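You operate a simulated robot arm through the tools that you are given. There is no shell and no other tool. Be economical: measure what you need, move in short steps, check, and stop when the job is done.

You run a simulated robot arm. Do the job below in one go: nothing can be reset, and whatever is moved stays where it is left.

TASK
Fit the spacer that the spacer screen asks for on the upright shaft.
Fine: swing the probe arm aside, and back over the shaft afterwards; the screen ends on OK. Where these are worked on the way, their far stop is far enough and under half their travel is too little: probe arm.

Only the result counts: the job must be done as asked and must still hold three seconds after the hand-in. Knocking over, shifting, dropping, spilling or breaking anything else fails it.

THE ROBOT
A 7-joint arm with a two-finger parallel gripper, fixed in place. Base frame: the origin is at the foot of the arm, x ahead of it, y to its left, z up; the work surface is at about z = 85. Lengths are in cm, angles in degrees, forces in N, time in s.
With the tool pointing down near the work surface it reaches from about 24 to 68 cm from the base axis. Its first joint turns from -66.0 to 66.0 degrees. Payload 2.4 kg.
The tool frame sits at the grasp point between the pads (the TCP): z along the fingers, y along the line on which they close. The tips reach 3 cm beyond it. Largest opening 9.4 cm; finger width 2.8, thickness 1; the body of the gripper, 5 by 9.6 cm, starts 5.5 cm behind the TCP.
Orientation is that of the tool frame in the base frame, as a unit quaternion [w, x, y, z]. With the fingers straight down and closing along the base's y, the tool's x points along the base's -x, its y along +y and its z along -z.

THE INTERFACE
- The arm moves only by the tool nudge_tool. Its argument "moves" is a list of rows, each a list of 7 numbers: the shift along the tool's x, y, z in cm, then the turn, a rotation vector about the tool's x, y, z in degrees, then the opening in per cent of the stroke, from 0 (shut) to 100 (fully open). In form: [[tx, ty, tz, rx, ry, rz, fingers], ...]. A call has 1 to 8 rows; each row shifts and turns the commanded pose from where the row before left it, along the tool's axes as they then stand. Each row takes 0.2 s and may step no farther than 5 cm and 8.6 degrees from the row before; otherwise, or with a gripper value out of range, the whole call is refused. Where a pose cannot be reached the arm comes as near as it can. A force on the tool above 70 N (or 10 N above the force at the start of the call, whichever is more), or a blocked arm, ends the call early, and 0.2 s more pass. The fingers move at their own pace (about 15.3 cm/s each) and stop on an object; they squeeze with about 43 N. The grip force told is the motor's: it shows also when the fingers shut on nothing. Time passes only in rows, and 0.2 s behind the last, so rows that do not move let the fingers close. The reply holds the time, the measured pose of the TCP, the force on the tool along the base axes, the opening and the grip force, in the units named above and with some noise, with the torque about the TCP (base axes, N m) and any sound that the robot's microphone picked up, and new pictures: "show" is both (left out), scene, wrist or none.
- Cameras (640 x 400 px; columns grow to the right, rows downward): "scene" is fixed at [3.34, 46.33, 145.85]; the picture's right is [-0.80, -0.60, 0.00], its down [-0.25, 0.34, -0.91] and it looks along [0.54, -0.73, -0.42] (base axes); focal length 311 px, centre (320, 200). "wrist" rides on the gripper at [7.6, 1.4, -10.2] in the tool frame; the picture's right is [-0.18, 0.98, 0.00], its down [-0.75, -0.14, -0.64] and it looks along [-0.63, -0.12, 0.77] (tool axes); focal length 243 px, centre (320, 200). There is no depth. A picture from a camera that has moved, and an enlarged one, comes with that camera's place and axes in the base frame and with its lens.
- inspect(camera, box): a new picture of the part [left, top, right, bottom] of that camera's present view, enlarged. It takes no simulated time.
- close_job(): hands the job in; it is judged then, once.

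Go step by step. Nothing tells you positions but the pictures and the camera data: compare them with the known pose of the tool, close in by small moves and look again before you grip or let go. The budget is 120 turns and 200 pictures, counting those below and the enlarged ones. Unless the task says otherwise, let go and move clear before handing in, and close with one line.

The tools are called as name(argument=value, ...) on one line, values as JSON. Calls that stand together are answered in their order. nudge_tool: Moves the arm, as the interface text tells. Its arguments: {"type":"object","properties":{"moves":{"type":"array","items":{"type":"array","items":{"type":"number"}}},"show":{"type":"string","enum":["both","scene","wrist","none"]}},"required":["moves"]} The other tools are called the same way: inspect (camera, box) takes an enlarged picture of a part of a camera's view; close_job () hands the job in.

At the start:

```text
time_s: 0.0
eef_pos: [31.32, -26.16, 122.63]
tcp_rot: [0.0, 0.0, 1.0, 0.0]
wrist_force: [-0.4, 0.0, -0.9]
torque: [0.0, -0.06, 0.01]
width: 9.36
gripper_force: 0.0
```

scene: 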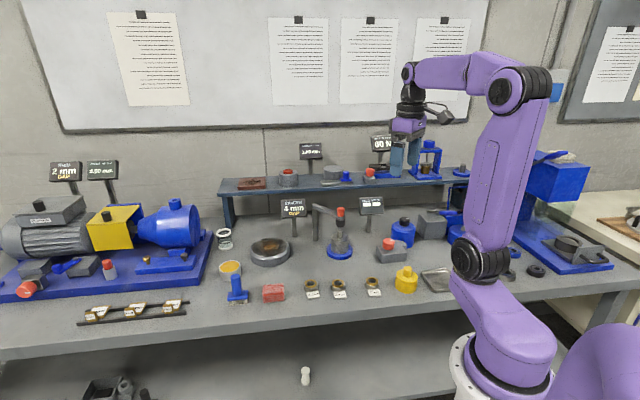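
wrist: 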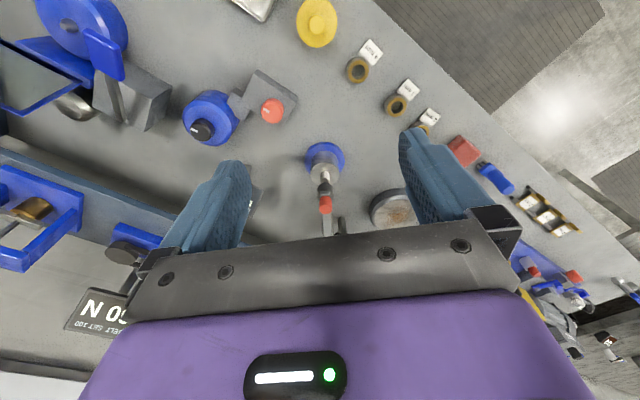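

I see a bench with several stations: a spacer screen in the middle, a probe arm with red knob over a blue-based shaft, and three ring spacers with labels. I'll zoom in to read them.

inspect(camera="scene", box=[260, 180, 420, 280])

inspect(camera="scene", box=[220, 240, 420, 320])

inspect(camera="wrist", box=[320, 20, 500, 170])

inspect(camera="scene", box=[30, 140, 210, 340])

```text
4.00 times, centred on (340, 230) of scene
camera zoom: at [3.34, 46.33, 145.85], right [-0.8, -0.6, 0.0], down [-0.25, 0.34, -0.91], along [0.54, -0.73, -0.42], focal length 1245 px, centre (240, 80)
```

zoom: 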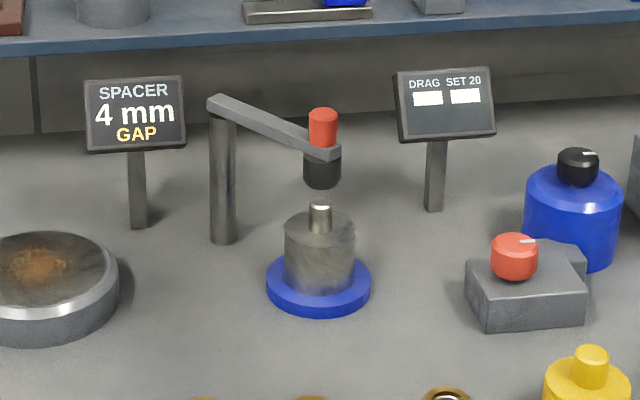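

```text
3.20 times, centred on (320, 280) of scene
camera zoom: at [3.34, 46.33, 145.85], right [-0.8, -0.6, 0.0], down [-0.25, 0.34, -0.91], along [0.54, -0.73, -0.42], focal length 996 px, centre (320, -56)
```

zoom: 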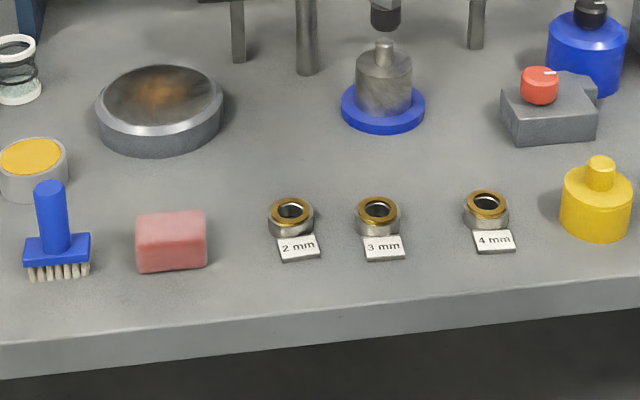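

```text
2.67 times, centred on (410, 95) of wrist
camera zoom: at [23.67, -24.84, 132.9], right [0.18, 0.98, 0.0], down [0.75, -0.14, 0.64], along [0.63, -0.12, -0.77], focal length 647 px, centre (80, 480)
```

zoom: 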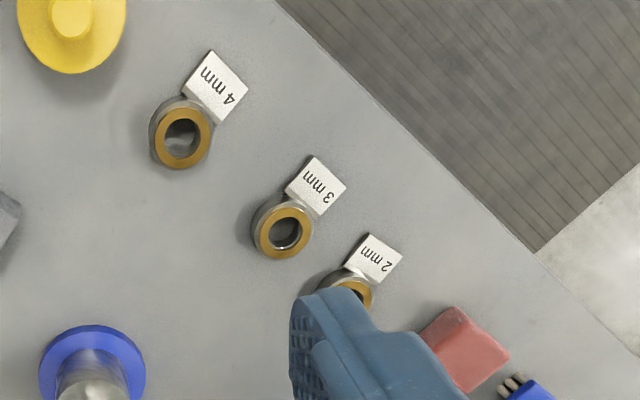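

```text
2.00 times, centred on (120, 240) of scene
camera zoom: at [3.34, 46.33, 145.85], right [-0.8, -0.6, 0.0], down [-0.25, 0.34, -0.91], along [0.54, -0.73, -0.42], focal length 622 px, centre (720, 120)
```

zoom: 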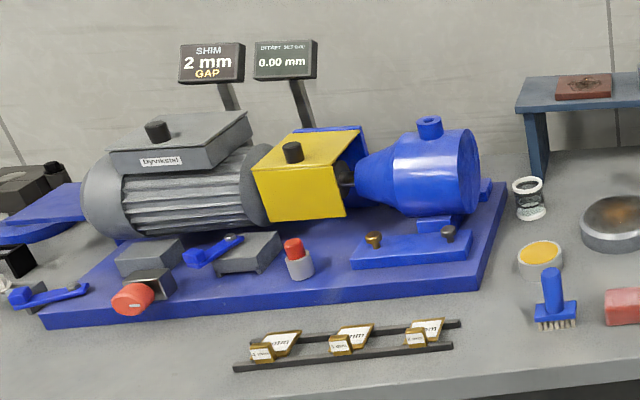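

The screen asks for the 4 mm spacer, which I place at about (34.4, -20.3). The shaft is at about (50.5, -28.6), with the probe knob above it at z 100–102 and its post at about (62, -30.5). I'll move above the knob and look.

nudge_tool(moves=[[-3.4, -0.48, 2.5, 0, 0, 0, 100], [-3.4, -0.48, 2.5, 0, 0, 0, 100], [-3.4, -0.48, 2.5, 0, 0, 0, 100], [-3.4, -0.48, 2.5, 0, 0, 0, 100], [-3.4, -0.48, 2, 0, 0, 0, 100]])

```text
time_s: 1.2
eef_pos: [48.46, -28.8, 110.42]
tcp_rot: [0.0, -0.001, 1.0, 0.0]
wrist_force: [-0.7, 0.3, 0.0]
torque: [-0.04, 0.03, 0.01]
width: 9.39
gripper_force: 0.2
camera wrist: at [40.88, -27.39, 120.75], right [0.18, 0.98, 0.0], down [0.75, -0.14, 0.64], along [0.63, -0.12, -0.77], focal length 243 px, centre (320, 200)
```

scene: 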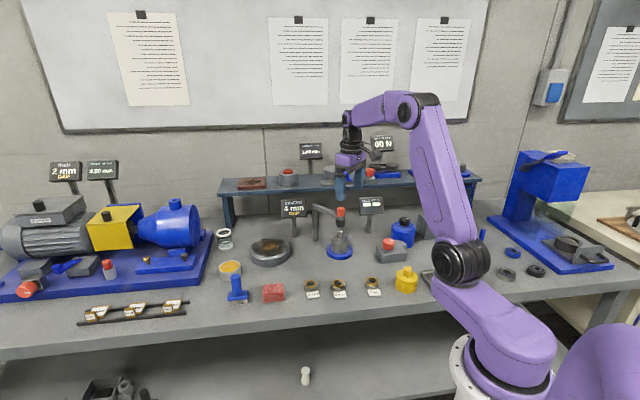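
wrist: 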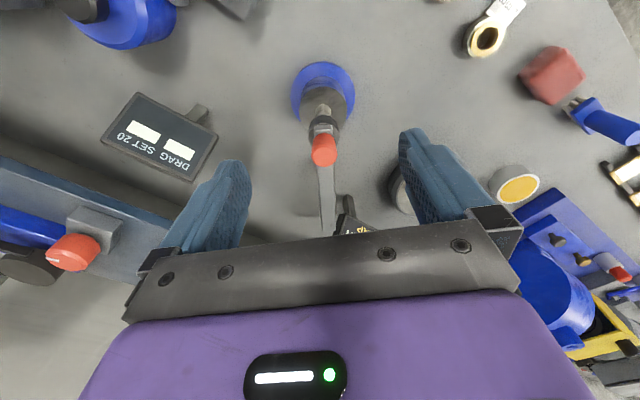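

The knob sits at about (51, -29, 101), between the open fingers in y. I'll descend around it and close.

nudge_tool(moves=[[-2.5, -0.1, 2, 0, 0, 0, 100], [0, 0, 3, 0, 0, 0, 100], [0, 0, 2.9, 0, 0, 0, 100], [0, 0, 0, 0, 0, 0, 60]])

inspect(camera="scene", box=[280, 160, 400, 270])

```text
time_s: 2.2
eef_pos: [50.86, -28.7, 102.66]
tcp_rot: [-0.001, 0.0, 1.0, -0.001]
wrist_force: [-0.5, 0.2, 0.6]
torque: [0.04, 0.02, -0.02]
width: 5.63
gripper_force: 0.0
camera wrist: at [43.29, -27.39, 112.91], right [0.18, 0.98, 0.0], down [0.75, -0.14, 0.64], along [0.63, -0.12, -0.77], focal length 243 px, centre (320, 200)
```

scene: 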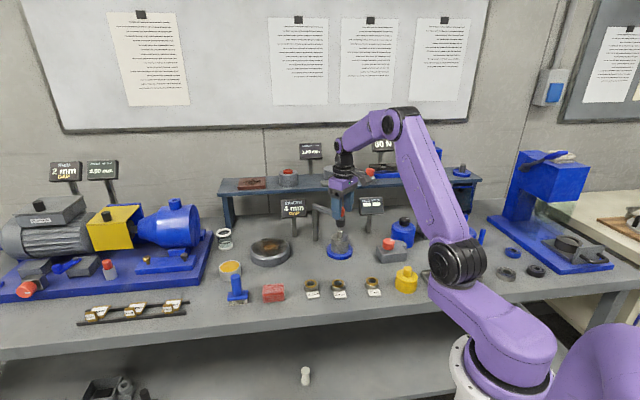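
wrist: 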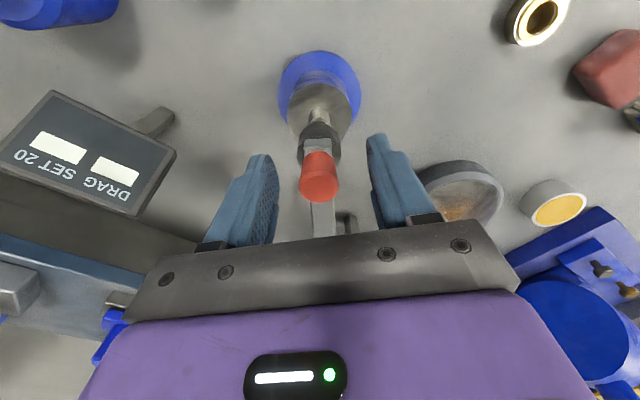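

```text
3.64 times, centred on (340, 215) of scene
camera zoom: at [3.34, 46.33, 145.85], right [-0.8, -0.6, 0.0], down [-0.25, 0.34, -0.91], along [0.54, -0.73, -0.42], focal length 1132 px, centre (247, 146)
```

zoom: 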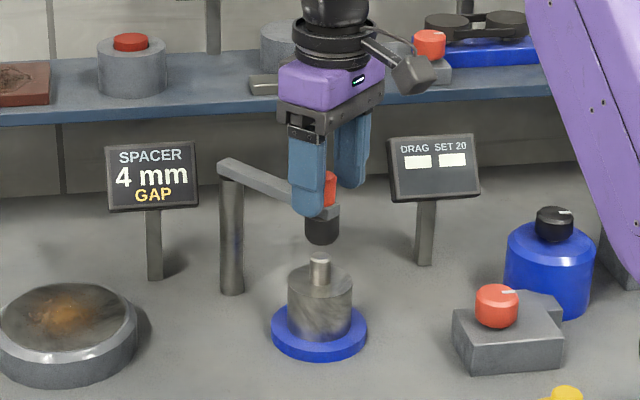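

The knob is centred between the fingers. Closing.

nudge_tool(moves=[[0, 0, 0.3, 0, 0, 0, 40], [0, 0, 0, 0, 0, 0, 0], [0, 0, 0, 0, 0, 0, 0]], show="wrist")

```text
time_s: 3.0
eef_pos: [50.87, -28.72, 102.48]
tcp_rot: [0.0, -0.001, 1.0, -0.001]
wrist_force: [0.6, 1.1, 1.2]
torque: [0.01, -0.09, 0.05]
width: 2.28
gripper_force: 45.0
camera wrist: at [43.23, -27.36, 112.68], right [0.18, 0.98, 0.0], down [0.75, -0.14, 0.64], along [0.63, -0.12, -0.77], focal length 243 px, centre (320, 200)
```

wrist: 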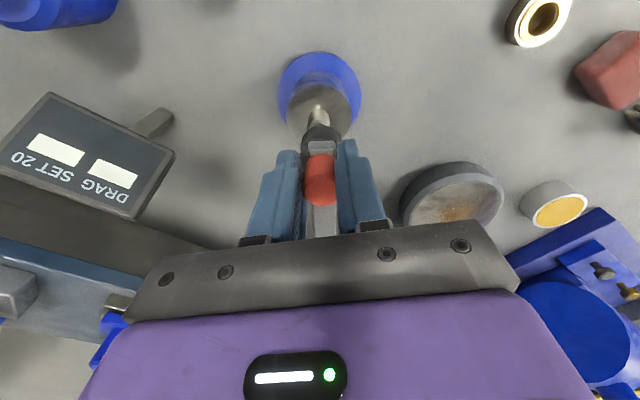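

The knob is gripped (2.3 cm). I'll try a short arc towards +y, about the post, to see which way the arm swings.

nudge_tool(moves=[[-0.08, 0.41, 0, 0, 0, 2, 0], [-0.08, 0.41, 0, 0, 0, 2, 0], [-0.08, 0.41, 0, 0, 0, 2, 0], [-0.08, 0.41, 0, 0, 0, 2, 0]])

inspect(camera="scene", box=[280, 160, 400, 270])

```text
time_s: 4.0
eef_pos: [51.06, -27.09, 102.46]
tcp_rot: [0.0, 0.069, 0.998, 0.0]
wrist_force: [3.9, 0.1, 2.6]
torque: [0.05, 0.41, 0.17]
width: 2.26
gripper_force: 44.7
camera wrist: at [43.86, -24.62, 112.68], right [0.32, 0.95, 0.0], down [0.73, -0.24, 0.64], along [0.61, -0.2, -0.77], focal length 243 px, centre (320, 200)
```

scene: 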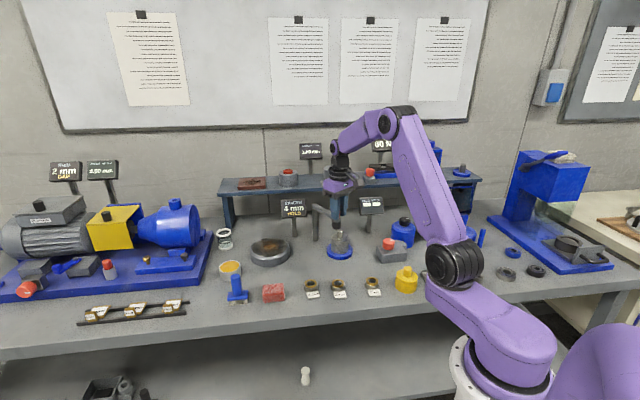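
wrist: 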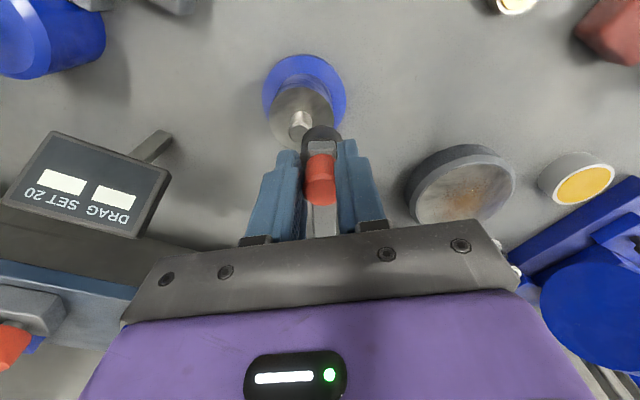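

```text
3.64 times, centred on (340, 215) of scene
camera zoom: at [3.35, 46.33, 145.85], right [-0.8, -0.6, 0.0], down [-0.25, 0.34, -0.91], along [0.54, -0.73, -0.42], focal length 1132 px, centre (247, 146)
```

zoom: 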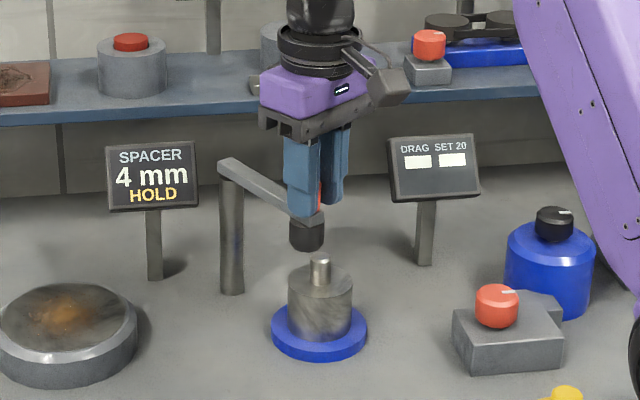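

It swings freely that way and the screen shows HOLD. I'll continue along the arc.

nudge_tool(moves=[[-0.29, 1.19, 0, 0, 0, 6, 0], [-0.29, 1.19, 0, 0, 0, 6, 0], [-0.29, 1.19, 0, 0, 0, 6, 0], [-0.29, 1.19, 0, 0, 0, 6, 0]])

```text
time_s: 5.0
eef_pos: [53.46, -22.69, 102.32]
tcp_rot: [-0.003, 0.275, 0.961, 0.001]
wrist_force: [-12.9, 13.9, 2.4]
torque: [0.45, 0.73, 0.31]
width: 2.26
gripper_force: 45.6
camera wrist: at [47.85, -17.49, 112.73], right [0.68, 0.74, 0.0], down [0.57, -0.52, 0.64], along [0.47, -0.43, -0.77], focal length 243 px, centre (320, 200)
```

scene: 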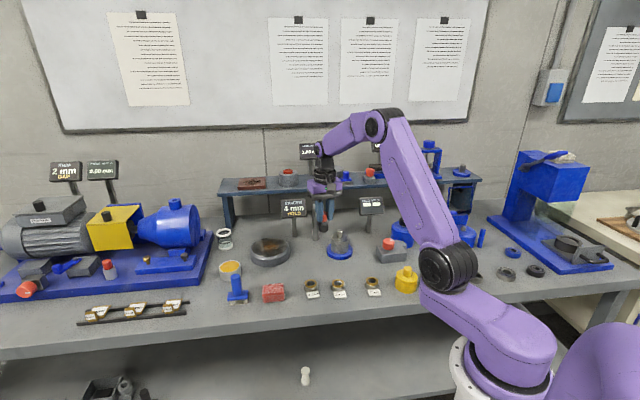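
wrist: 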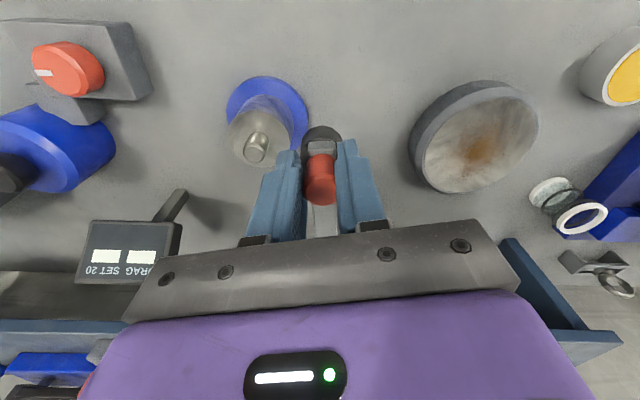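

The sideways force suggests I'm cutting inside the true arc, so I'll correct outward and continue toward the stop.

nudge_tool(moves=[[0.2, 1.22, 0, 0, 0, 6, 0], [-0.22, 1.22, 0, 0, 0, 6, 0], [-0.22, 1.22, 0, 0, 0, 6, 0], [-0.22, 1.22, 0, 0, 0, 6, 0]])

```text
time_s: 6.0
eef_pos: [57.01, -19.72, 102.42]
tcp_rot: [0.001, 0.471, 0.882, -0.001]
wrist_force: [4.6, -3.4, -9.8]
torque: [-0.35, -0.25, 0.33]
width: 2.27
gripper_force: 45.2
camera wrist: at [54.05, -12.55, 112.68], right [0.92, 0.4, 0.0], down [0.3, -0.7, 0.64], along [0.25, -0.59, -0.77], focal length 243 px, centre (320, 200)
```

scene: 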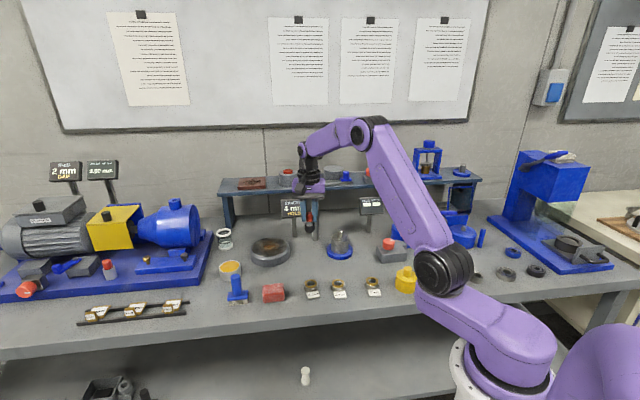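
wrist: 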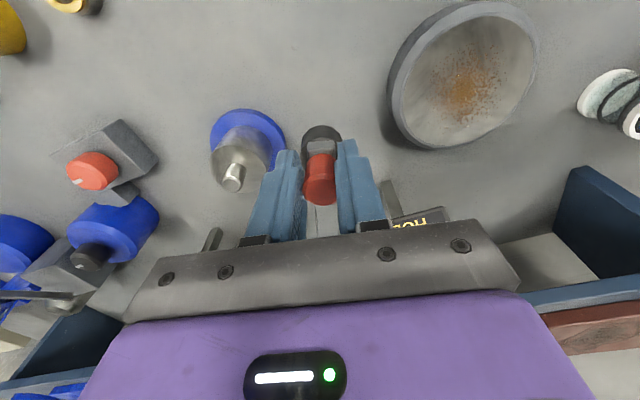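

Now at about 56° with low force; I'll continue.

nudge_tool(moves=[[-0.25, 1.22, 0, 0, 0, 6, 0], [-0.22, 1.22, 0, 0, 0, 6, 0], [-0.22, 1.22, 0, 0, 0, 6, 0], [-0.22, 1.22, 0, 0, 0, 6, 0]])

```text
time_s: 7.0
eef_pos: [60.4, -18.53, 102.38]
tcp_rot: [-0.021, 0.637, 0.77, -0.01]
wrist_force: [-26.7, 6.3, 15.1]
torque: [0.12, -0.21, -0.27]
width: 2.31
gripper_force: 45.0
stopped in row 4: the force on the tool passed its limit at 79 N (the readings are from after the stop); the commanded pose is now the measured one
camera wrist: at [60.83, -11.03, 112.74], right [1.0, 0.0, -0.05], down [0.03, -0.77, 0.63], along [-0.03, -0.63, -0.77], focal length 243 px, centre (320, 200)
```

scene: 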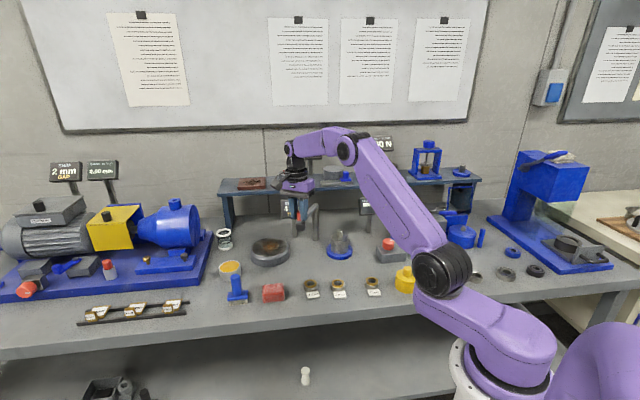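
wrist: 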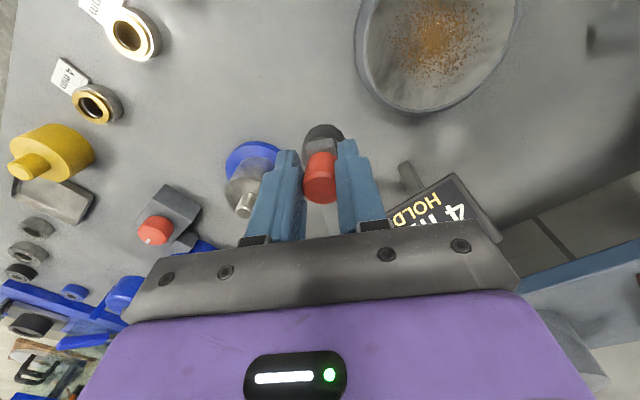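

The force limit tripped on the tangential push, so this looks like the arm's far stop, about 75° round. I'll open a little, rise clear, and look.

nudge_tool(moves=[[0, 0, 0, 0, 0, 0, 45], [0, 0, 0, 0, 0, 0, 45], [0, 0, -4, 0, 0, 0, 45], [0, 0, -4, 0, 0, 0, 45]])

inspect(camera="scene", box=[260, 160, 400, 270])

```text
time_s: 8.0
eef_pos: [60.88, -18.52, 110.4]
tcp_rot: [-0.019, 0.637, 0.771, -0.009]
wrist_force: [0.2, -0.1, 1.3]
torque: [0.04, 0.03, 0.01]
width: 4.24
gripper_force: 0.0
camera wrist: at [61.27, -10.95, 120.7], right [1.0, 0.01, -0.04], down [0.03, -0.77, 0.63], along [-0.03, -0.63, -0.77], focal length 243 px, centre (320, 200)
```

scene: 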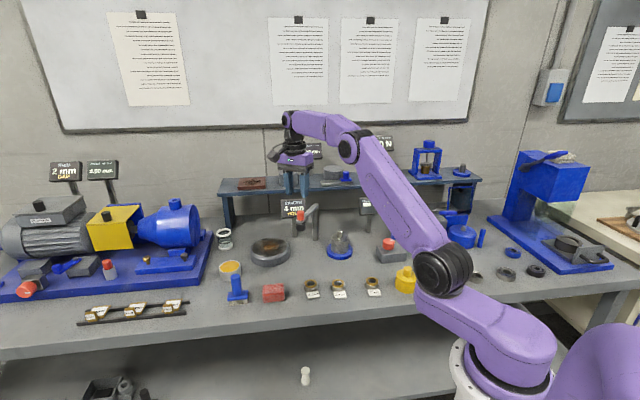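
wrist: 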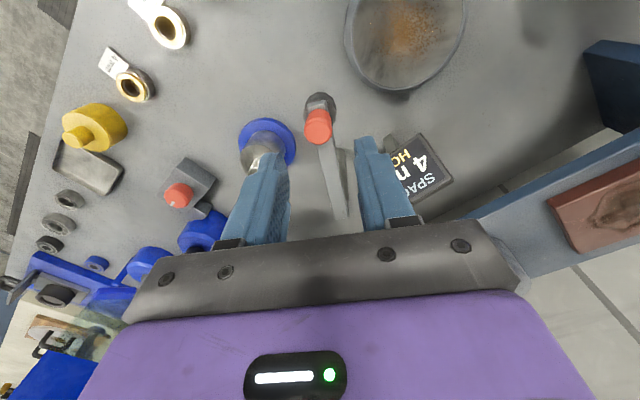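

```text
3.64 times, centred on (330, 215) of scene
camera zoom: at [3.34, 46.33, 145.85], right [-0.8, -0.6, 0.0], down [-0.25, 0.34, -0.91], along [0.54, -0.73, -0.42], focal length 1132 px, centre (284, 146)
```

zoom: 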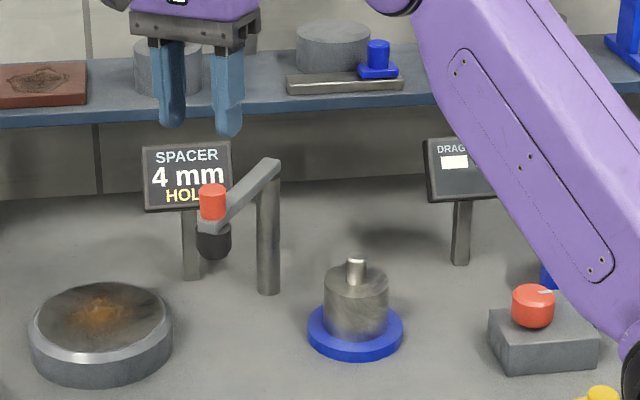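

The arm rests clear at the far stop and the shaft is free. Next I hover over the 4 mm spacer, turned so the fingers miss its tag.

nudge_tool(moves=[[0.54, -4.4, 1, -2.2, -1.0, -7.8, 45], [1.13, -4.28, 2, 0, 0, -7.8, 70], [1.7, -4.09, 2, 0, 0, -7.8, 70], [2.24, -3.82, 2, 0, 0, -7.8, 70], [2.74, -3.48, 2, 0, 0, -7.8, 70], [3.19, -3.07, 2, 0, 0, 0, 70]])

```text
time_s: 9.4
eef_pos: [34.41, -20.27, 99.32]
tcp_rot: [0.001, 0.341, 0.94, 0.002]
wrist_force: [0.0, -0.4, -0.8]
torque: [-0.02, 0.02, 0.01]
width: 6.57
gripper_force: 0.0
camera wrist: at [29.5, -14.42, 109.6], right [0.77, 0.64, 0.0], down [0.48, -0.59, 0.64], along [0.41, -0.49, -0.77], focal length 243 px, centre (320, 200)
```

scene: 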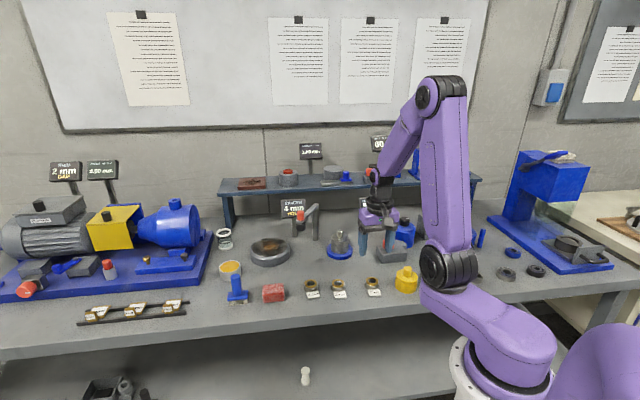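
wrist: 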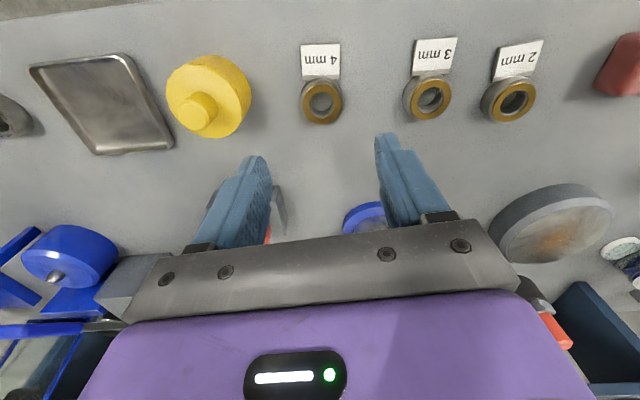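

inspect(camera="wrist", box=[280, 20, 560, 150])

inspect(camera="scene", box=[300, 265, 400, 305])

```text
2.29 times, centred on (420, 85) of wrist
camera zoom: at [29.5, -14.42, 109.6], right [0.77, 0.64, 0.0], down [0.48, -0.59, 0.64], along [0.41, -0.49, -0.77], focal length 555 px, centre (91, 463)
```

zoom: 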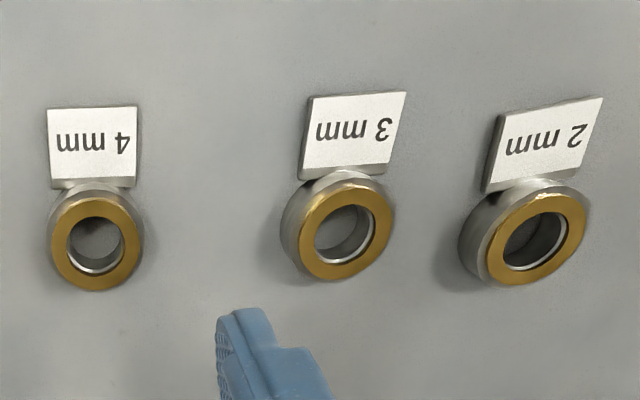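

```text
6.40 times, centred on (350, 285) of scene
camera zoom: at [3.34, 46.33, 145.85], right [-0.8, -0.6, 0.0], down [-0.25, 0.34, -0.91], along [0.54, -0.73, -0.42], focal length 1992 px, centre (128, -344)
```

zoom: 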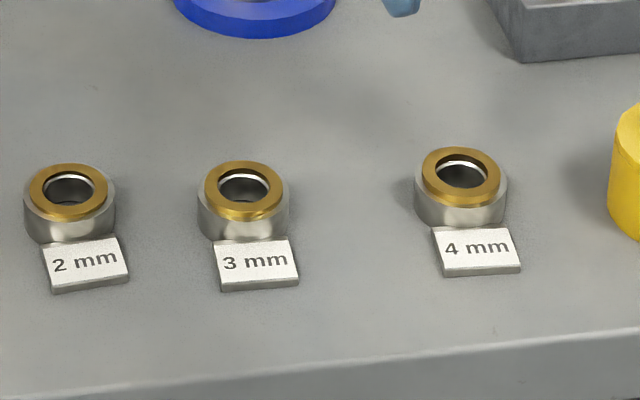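

The ring's centre is about 0.4 cm to +y of the tool. I'll correct, descend to just above it, and look.

nudge_tool(moves=[[0.2, 0.2, 4, 0, 0, 0, 70], [0, 0, 3.3, 0, 0, 0, 70]])

inspect(camera="scene", box=[330, 230, 430, 310])

```text
time_s: 10.0
eef_pos: [34.45, -19.98, 92.02]
tcp_rot: [0.0, 0.341, 0.94, 0.001]
wrist_force: [-0.9, 0.3, 0.8]
torque: [0.0, -0.01, -0.04]
width: 6.59
gripper_force: 0.1
camera wrist: at [29.51, -14.09, 102.33], right [0.77, 0.63, 0.0], down [0.48, -0.59, 0.64], along [0.41, -0.49, -0.77], focal length 243 px, centre (320, 200)
```

scene: 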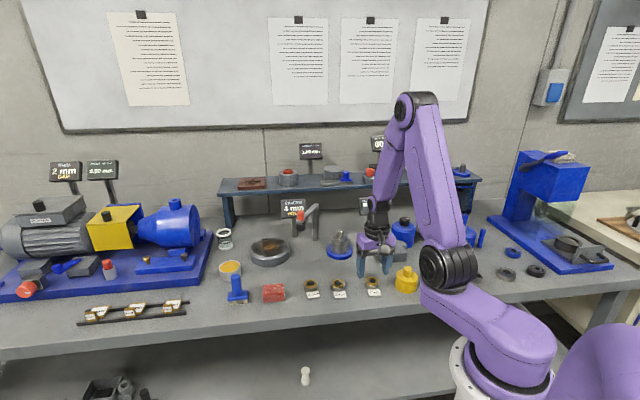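
wrist: 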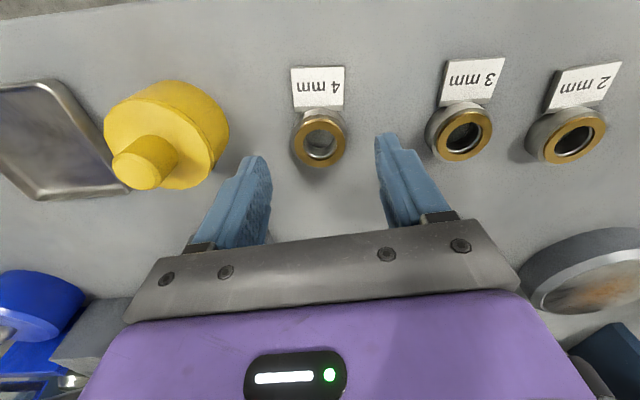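

```text
5.00 times, centred on (380, 270) of scene
camera zoom: at [3.34, 46.33, 145.85], right [-0.8, -0.6, 0.0], down [-0.25, 0.34, -0.91], along [0.54, -0.73, -0.42], focal length 1556 px, centre (20, -150)
```

zoom: 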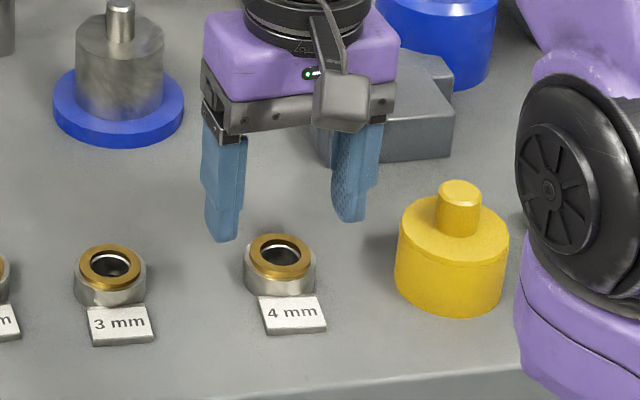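

The ring lies between the fingers, off by only 0.2–0.3 cm. I'll correct that, descend so the tips are just above the table, and close.

nudge_tool(moves=[[0.25, 0.2, 1.5, 0, 0, 0, 65], [0, 0, 1.8, 0, 0, 0, 60], [0, 0, 0, 0, 0, 0, 60]])

inspect(camera="scene", box=[330, 230, 430, 310])

```text
time_s: 10.8
eef_pos: [34.35, -19.83, 88.78]
tcp_rot: [0.002, 0.341, 0.94, 0.002]
wrist_force: [0.0, 0.2, -0.1]
torque: [0.0, -0.03, -0.02]
width: 5.63
gripper_force: 0.0
camera wrist: at [29.46, -13.86, 99.06], right [0.77, 0.63, 0.0], down [0.48, -0.59, 0.64], along [0.41, -0.49, -0.77], focal length 243 px, centre (320, 200)
```

scene: 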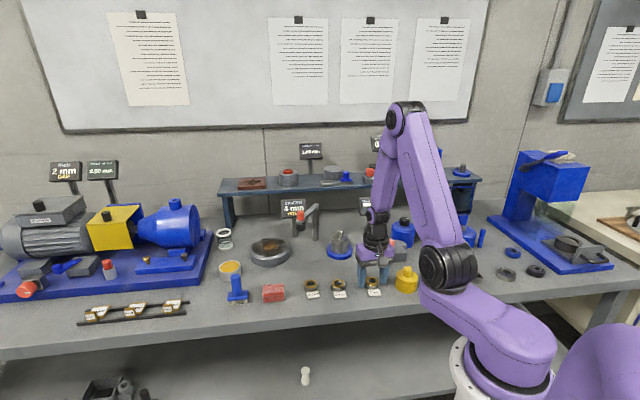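
wrist: 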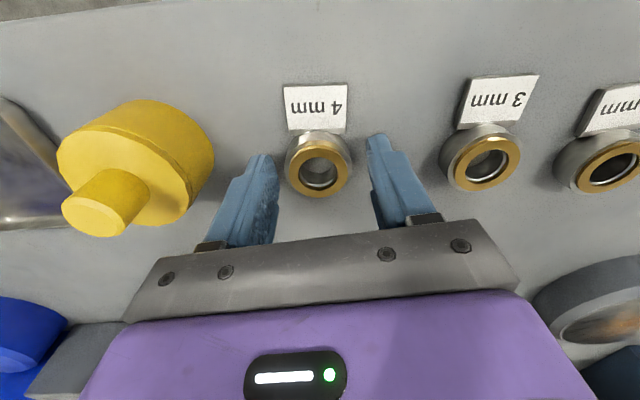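

```text
5.00 times, centred on (380, 270) of scene
camera zoom: at [3.34, 46.33, 145.85], right [-0.8, -0.6, 0.0], down [-0.25, 0.34, -0.91], along [0.54, -0.73, -0.42], focal length 1556 px, centre (20, -150)
```

zoom: 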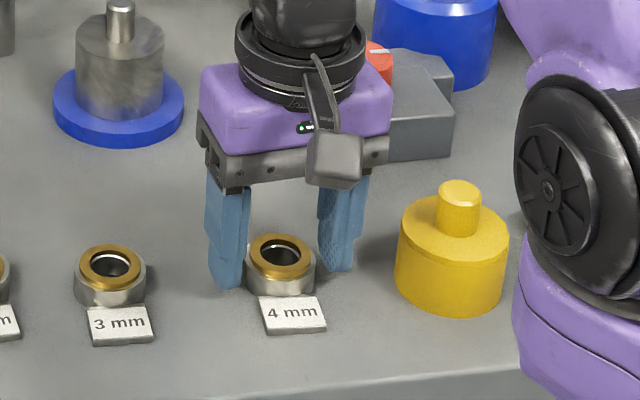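

inspect(camera="wrist", box=[240, 70, 400, 220])

```text
2.67 times, centred on (320, 145) of wrist
camera zoom: at [29.46, -13.86, 99.06], right [0.77, 0.63, 0.0], down [0.48, -0.59, 0.64], along [0.41, -0.49, -0.77], focal length 647 px, centre (320, 347)
```

zoom: 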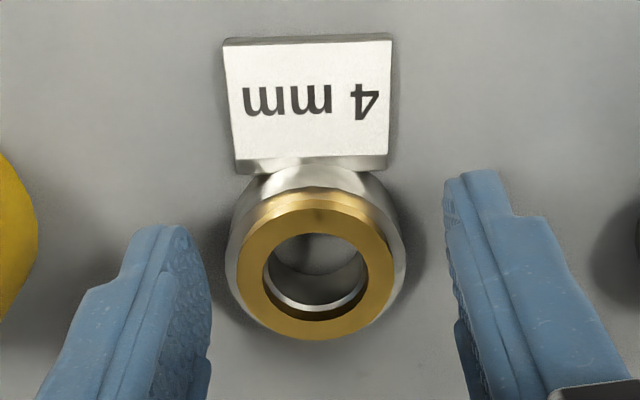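

The enlarged view shows the ring centred under the tool. Closing on it.

nudge_tool(moves=[[0, 0, 0, 0, 0, 0, 40], [0, 0, 0, 0, 0, 0, 20], [0, 0, 0, 0, 0, 0, 20], [0, 0, 0, 0, 0, 0, 20]], show="wrist")

```text
time_s: 11.8
eef_pos: [34.29, -19.74, 88.74]
tcp_rot: [0.0, 0.343, 0.939, 0.001]
wrist_force: [0.7, 0.0, 0.6]
torque: [0.03, 0.06, 0.02]
width: 4.02
gripper_force: 42.7
camera wrist: at [29.45, -13.86, 99.08], right [0.77, 0.63, 0.0], down [0.48, -0.59, 0.64], along [0.41, -0.49, -0.77], focal length 243 px, centre (320, 200)
```

wrist: 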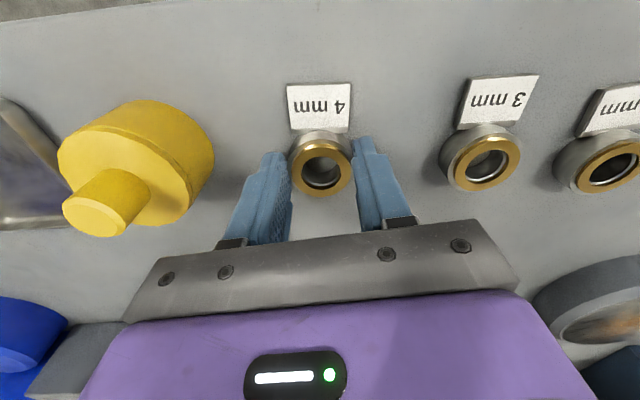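

Gripped at 4.0 cm. I'll lift and carry it to above the shaft.

nudge_tool(moves=[[0, 0, -2, 0, 0, 0, 10], [0, 0, -5, 0, 0, 0, 10], [0, 0, -5, 0, 0, 0, 10], [-4.5, 0.86, 0, 0, 0, 0, 10], [-4.5, 0.86, 0, 0, 0, 0, 10], [-4.5, 0.86, 0, 0, 0, 0, 10], [-4.6, 0.88, 0, 0, 0, 0, 10], [0, 0, 0, 0, 0, 0, 10]])

inspect(camera="scene", box=[290, 180, 390, 270])

inspect(camera="wrist", box=[240, 60, 400, 220])

```text
time_s: 13.6
eef_pos: [50.47, -29.14, 100.69]
tcp_rot: [0.0, 0.343, 0.939, 0.002]
wrist_force: [-0.3, -0.3, -0.7]
torque: [0.02, 0.0, 0.0]
width: 4.02
gripper_force: 43.0
camera wrist: at [45.61, -23.19, 110.89], right [0.77, 0.63, 0.0], down [0.48, -0.59, 0.64], along [0.41, -0.49, -0.77], focal length 243 px, centre (320, 200)
```

scene: 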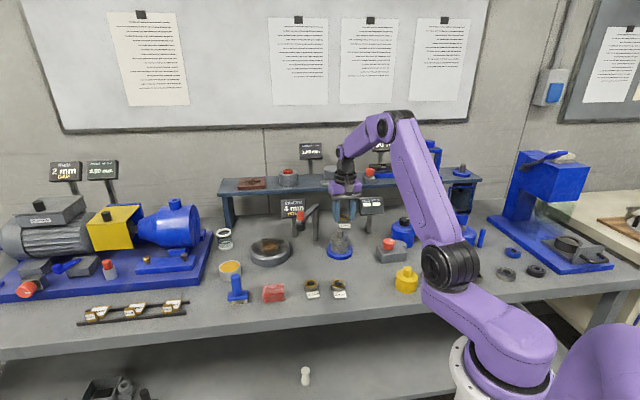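
wrist: 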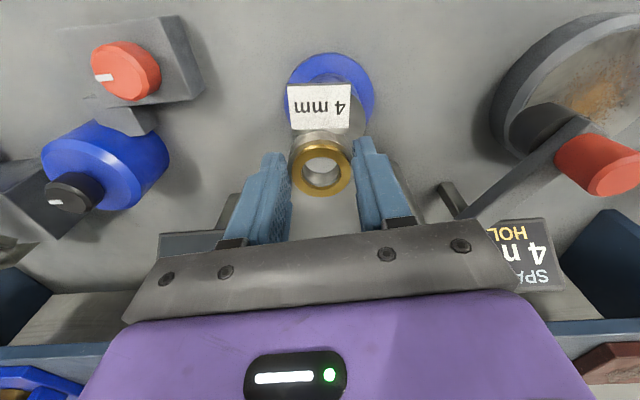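

```text
4.44 times, centred on (340, 225) of scene
camera zoom: at [3.34, 46.32, 145.85], right [-0.8, -0.6, 0.0], down [-0.25, 0.34, -0.91], along [0.54, -0.73, -0.42], focal length 1383 px, centre (231, 89)
```

zoom: 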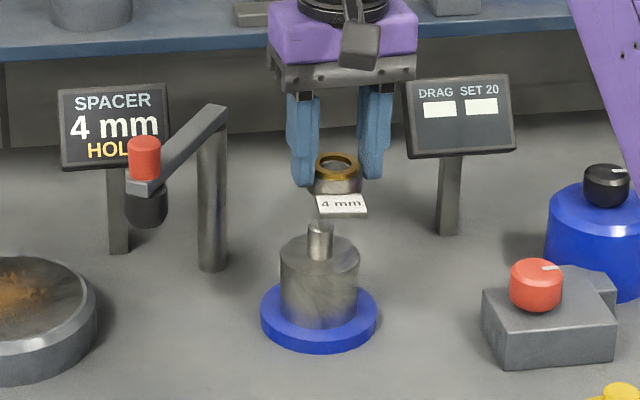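

```text
2.50 times, centred on (320, 140) of wrist
camera zoom: at [45.61, -23.19, 110.89], right [0.77, 0.63, 0.0], down [0.48, -0.59, 0.64], along [0.41, -0.49, -0.77], focal length 606 px, centre (320, 350)
```

zoom: 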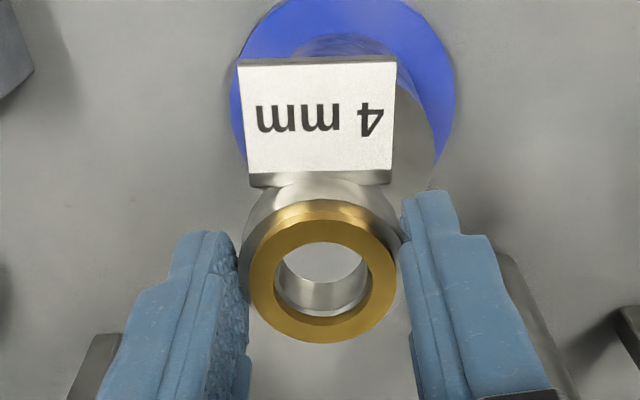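

The ring hangs about 1 cm off the shaft; columns from several views put the shaft at about (51.55, -28.93). I'll turn the tool back to its original heading, which gives more independent views, and shift over.

nudge_tool(moves=[[-0.69, 0.86, 0, 0, 0, -8, 10], [0, 0, 0, 0, 0, -8, 10], [0, 0, 0, 0, 0, -8, 10], [0, 0, 0, 0, 0, -8, 10], [0, 0, 0, 0, 0, -8, 10], [0, 0, 1.5, 0, 0, 0, 10], [0, 0, 0, 0, 0, 0, 10]])

inspect(camera="scene", box=[310, 190, 370, 260])

inspect(camera="wrist", box=[240, 40, 400, 220])

```text
time_s: 15.2
eef_pos: [51.58, -28.68, 99.18]
tcp_rot: [0.002, -0.001, 1.0, 0.002]
wrist_force: [0.2, 0.4, -0.8]
torque: [0.0, 0.01, 0.02]
width: 4.03
gripper_force: 42.9
camera wrist: at [43.97, -27.32, 109.5], right [0.18, 0.98, 0.0], down [0.75, -0.14, 0.64], along [0.63, -0.12, -0.77], focal length 243 px, centre (320, 200)
```

scene: 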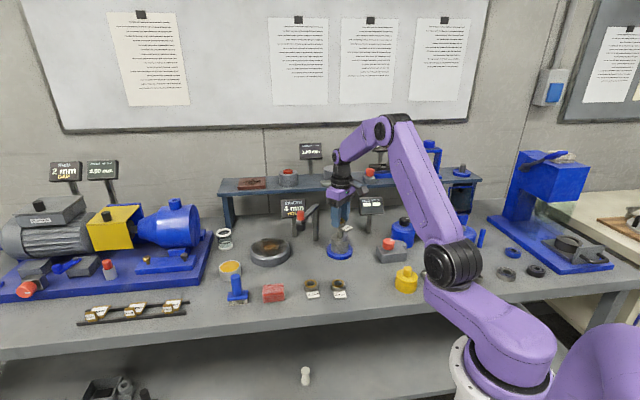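
wrist: 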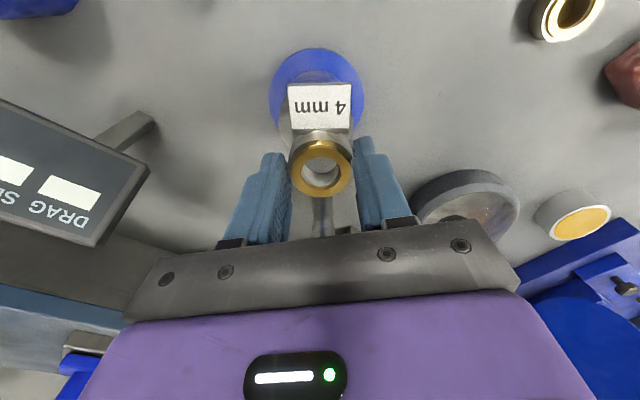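

```text
5.71 times, centred on (340, 225) of scene
camera zoom: at [3.34, 46.32, 145.85], right [-0.8, -0.6, 0.0], down [-0.25, 0.34, -0.91], along [0.54, -0.73, -0.42], focal length 1779 px, centre (206, 57)
```

zoom: 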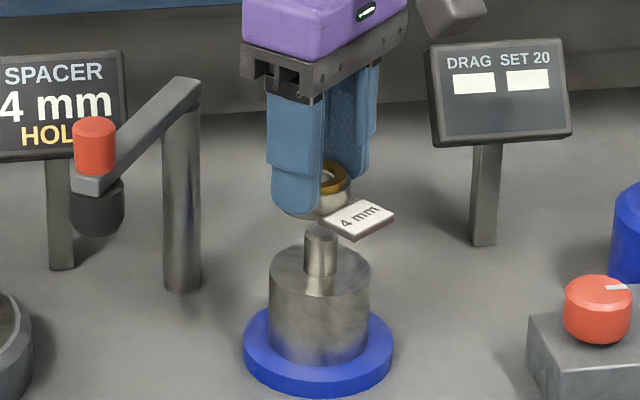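

```text
2.22 times, centred on (320, 130) of wrist
camera zoom: at [43.97, -27.32, 109.5], right [0.18, 0.98, 0.0], down [0.75, -0.14, 0.64], along [0.63, -0.12, -0.77], focal length 539 px, centre (320, 356)
```

zoom: 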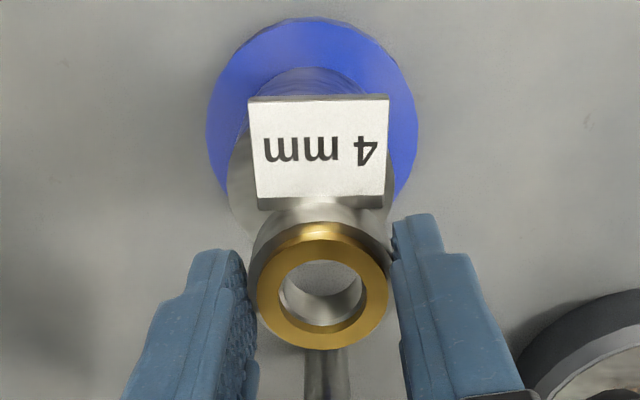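

inspect(camera="scene", box=[327, 212, 351, 242])

```text
13.33 times, centred on (339, 227) of scene
camera zoom: at [3.34, 46.32, 145.85], right [-0.8, -0.6, 0.0], down [-0.25, 0.34, -0.91], along [0.54, -0.73, -0.42], focal length 4150 px, centre (67, -160)
```

zoom: 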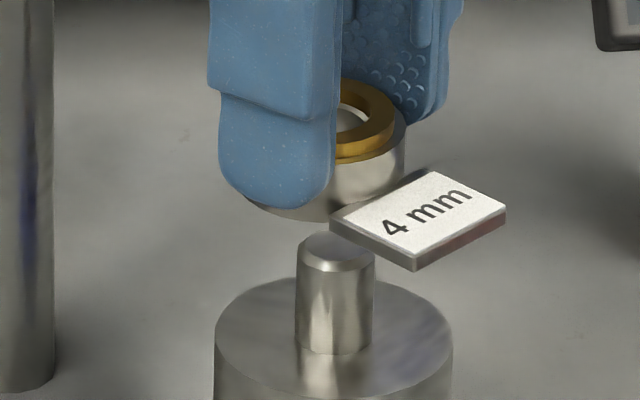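

Zoomed views give the residual offset: the ring must move about (-0.21, -0.34), and it hangs about 1.9 cm above the stub. I'll correct, lower 1.3 cm and look again.

nudge_tool(moves=[[0.21, -0.34, 0, 0, 0, 0, 10], [0, 0, 1.3, 0, 0, 0, 10], [0, 0, 0, 0, 0, 0, 10]], show="none")

inspect(camera="scene", box=[327, 212, 351, 242])

inspect(camera="wrist", box=[240, 40, 400, 220])

```text
time_s: 16.0
eef_pos: [51.3, -29.01, 98.02]
tcp_rot: [0.002, 0.0, 1.0, 0.0]
wrist_force: [-0.3, 0.0, -0.9]
torque: [0.01, -0.03, -0.03]
width: 4.01
gripper_force: 43.1
```

```text
13.33 times, centred on (339, 227) of scene
camera zoom: at [3.34, 46.32, 145.85], right [-0.8, -0.6, 0.0], down [-0.25, 0.34, -0.91], along [0.54, -0.73, -0.42], focal length 4150 px, centre (67, -160)
```

zoom: 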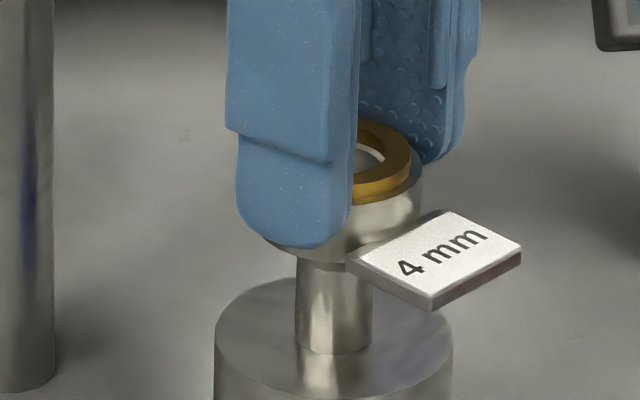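

```text
2.22 times, centred on (320, 130) of wrist
camera zoom: at [43.68, -27.67, 108.3], right [0.18, 0.98, 0.0], down [0.75, -0.14, 0.64], along [0.63, -0.12, -0.76], focal length 539 px, centre (320, 356)
```

zoom: 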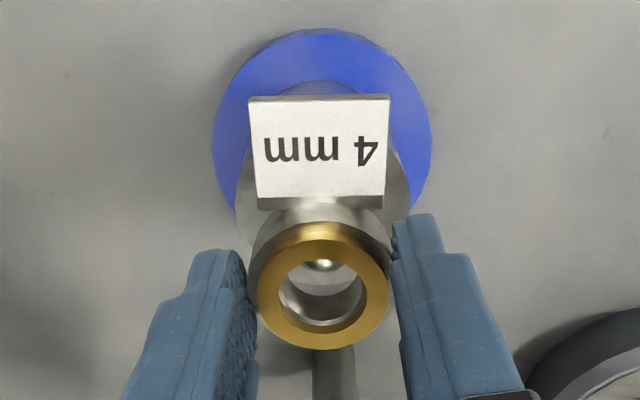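

The remaining scene offset is about 0.1 cm, and the stub tip is visible through the bore. I'll make a fine correction and lower slightly.

nudge_tool(moves=[[-0.15, -0.03, 0, 0, 0, 0, 10], [0, 0, 0.5, 0, 0, 0, 10], [0, 0, 0, 0, 0, 0, 10]], show="none")

inspect(camera="scene", box=[327, 212, 351, 242])

inspect(camera="wrist", box=[290, 120, 350, 210])

```text
time_s: 16.8
eef_pos: [51.39, -29.08, 97.49]
tcp_rot: [0.002, 0.0, 1.0, 0.001]
wrist_force: [-0.2, 0.4, 0.1]
torque: [-0.01, 0.02, -0.01]
width: 4.04
gripper_force: 42.5
```

```text
13.33 times, centred on (339, 227) of scene
camera zoom: at [3.34, 46.32, 145.85], right [-0.8, -0.6, 0.0], down [-0.25, 0.34, -0.91], along [0.54, -0.73, -0.42], focal length 4150 px, centre (67, -160)
```

zoom: 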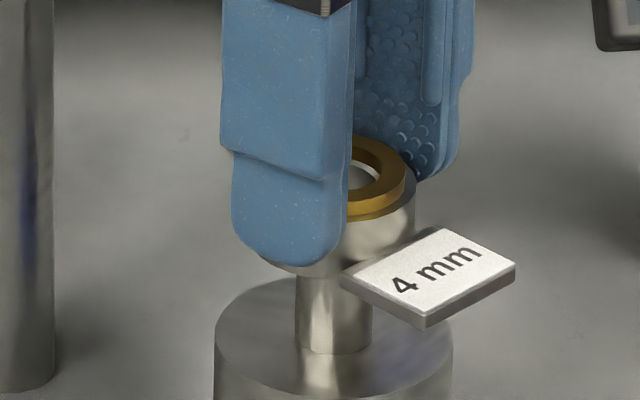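

```text
4.44 times, centred on (320, 165) of wrist
camera zoom: at [43.83, -27.7, 107.77], right [0.18, 0.98, 0.0], down [0.75, -0.14, 0.64], along [0.63, -0.12, -0.77], focal length 1078 px, centre (320, 356)
```

zoom: 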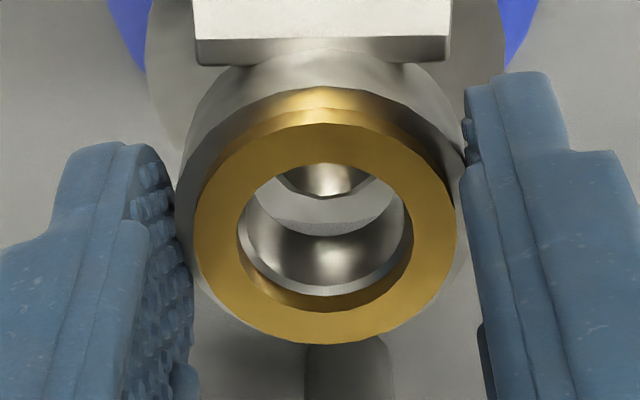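

The alignment is within about 0.1 cm and the bore clearance is about 0.14. I'll lower gently onto the stub and watch the force.

nudge_tool(moves=[[0.06, 0.03, 0, 0, 0, 0, 10], [0, 0, 0.4, 0, 0, 0, 10], [0, 0, 0.4, 0, 0, 0, 10], [0, 0, 0, 0, 0, 0, 10]], show="none")

inspect(camera="scene", box=[327, 212, 351, 242])

inspect(camera="wrist", box=[290, 120, 350, 210])

```text
time_s: 17.8
eef_pos: [51.42, -28.98, 96.65]
tcp_rot: [0.0, 0.001, 1.0, 0.002]
wrist_force: [-4.6, 0.7, -2.2]
torque: [0.09, 0.1, 0.02]
width: 4.02
gripper_force: 42.8
```

```text
13.33 times, centred on (339, 227) of scene
camera zoom: at [3.33, 46.32, 145.85], right [-0.8, -0.6, 0.0], down [-0.25, 0.34, -0.91], along [0.54, -0.73, -0.42], focal length 4150 px, centre (67, -160)
```

zoom: 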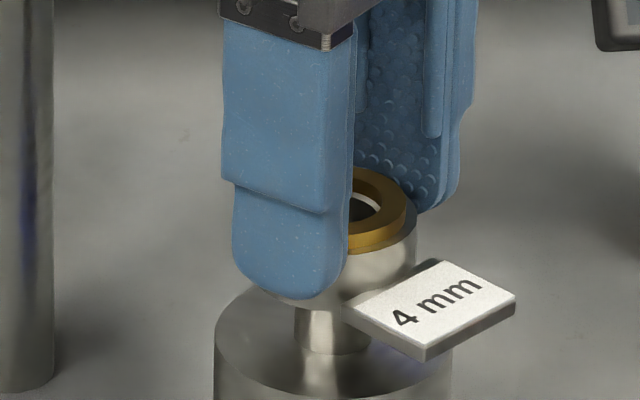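

```text
4.44 times, centred on (320, 165) of wrist
camera zoom: at [43.77, -27.66, 106.92], right [0.18, 0.98, 0.0], down [0.75, -0.14, 0.64], along [0.63, -0.12, -0.77], focal length 1078 px, centre (320, 356)
```

zoom: 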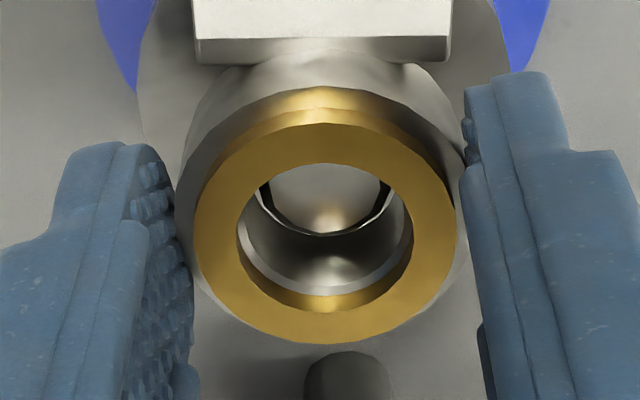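

The stub has entered the bore, with a slight -x side force. I'll ease that way and lower further.

nudge_tool(moves=[[0.07, 0, 0.3, 0, 0, 0, 10], [0, 0, 0.4, 0, 0, 0, 10], [0, 0, 0.4, 0, 0, 0, 10], [0, 0, 0, 0, 0, 0, 10]], show="none")

inspect(camera="scene", box=[327, 217, 351, 247])

```text
time_s: 18.8
eef_pos: [51.35, -28.88, 95.5]
tcp_rot: [0.003, 0.0, 1.0, 0.001]
wrist_force: [0.2, -1.8, 0.2]
torque: [-0.01, 0.04, 0.0]
width: 4.0
gripper_force: 42.3
```

```text
13.33 times, centred on (339, 232) of scene
camera zoom: at [3.34, 46.32, 145.85], right [-0.8, -0.6, 0.0], down [-0.25, 0.34, -0.91], along [0.54, -0.73, -0.42], focal length 4150 px, centre (67, -227)
```

zoom: 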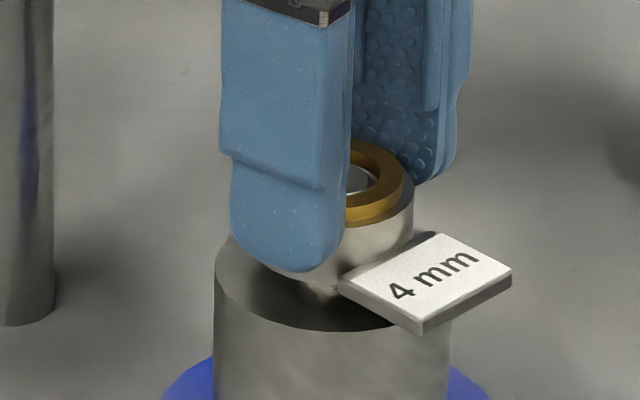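

About 0.8 cm of gap remains. Lowering until contact.

nudge_tool(moves=[[0, 0, 0.3, 0, 0, 0, 10], [0, 0, 0.2, 0, 0, 0, 10], [0, 0, 0.15, 0, 0, 0, 10], [0, 0, 0, 0, 0, 0, 10]], show="none")

inspect(camera="scene", box=[327, 217, 351, 247])

```text
time_s: 19.8
eef_pos: [51.23, -28.96, 94.86]
tcp_rot: [0.001, 0.0, 1.0, 0.002]
wrist_force: [-7.6, 2.3, 1.0]
torque: [-0.16, 0.44, 0.09]
width: 3.99
gripper_force: 43.0
```

```text
13.33 times, centred on (339, 232) of scene
camera zoom: at [3.32, 46.33, 145.85], right [-0.8, -0.6, 0.0], down [-0.25, 0.34, -0.91], along [0.54, -0.73, -0.42], focal length 4150 px, centre (67, -227)
```

zoom: 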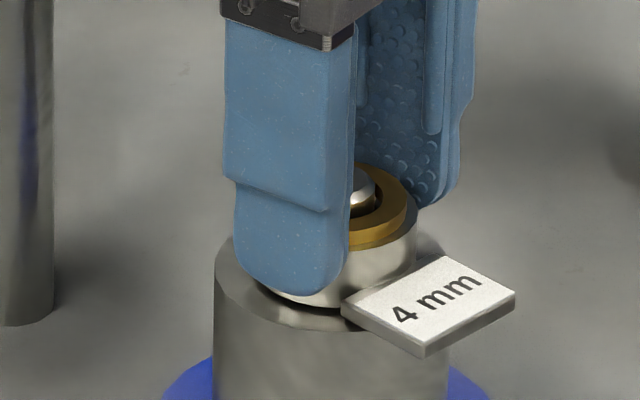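

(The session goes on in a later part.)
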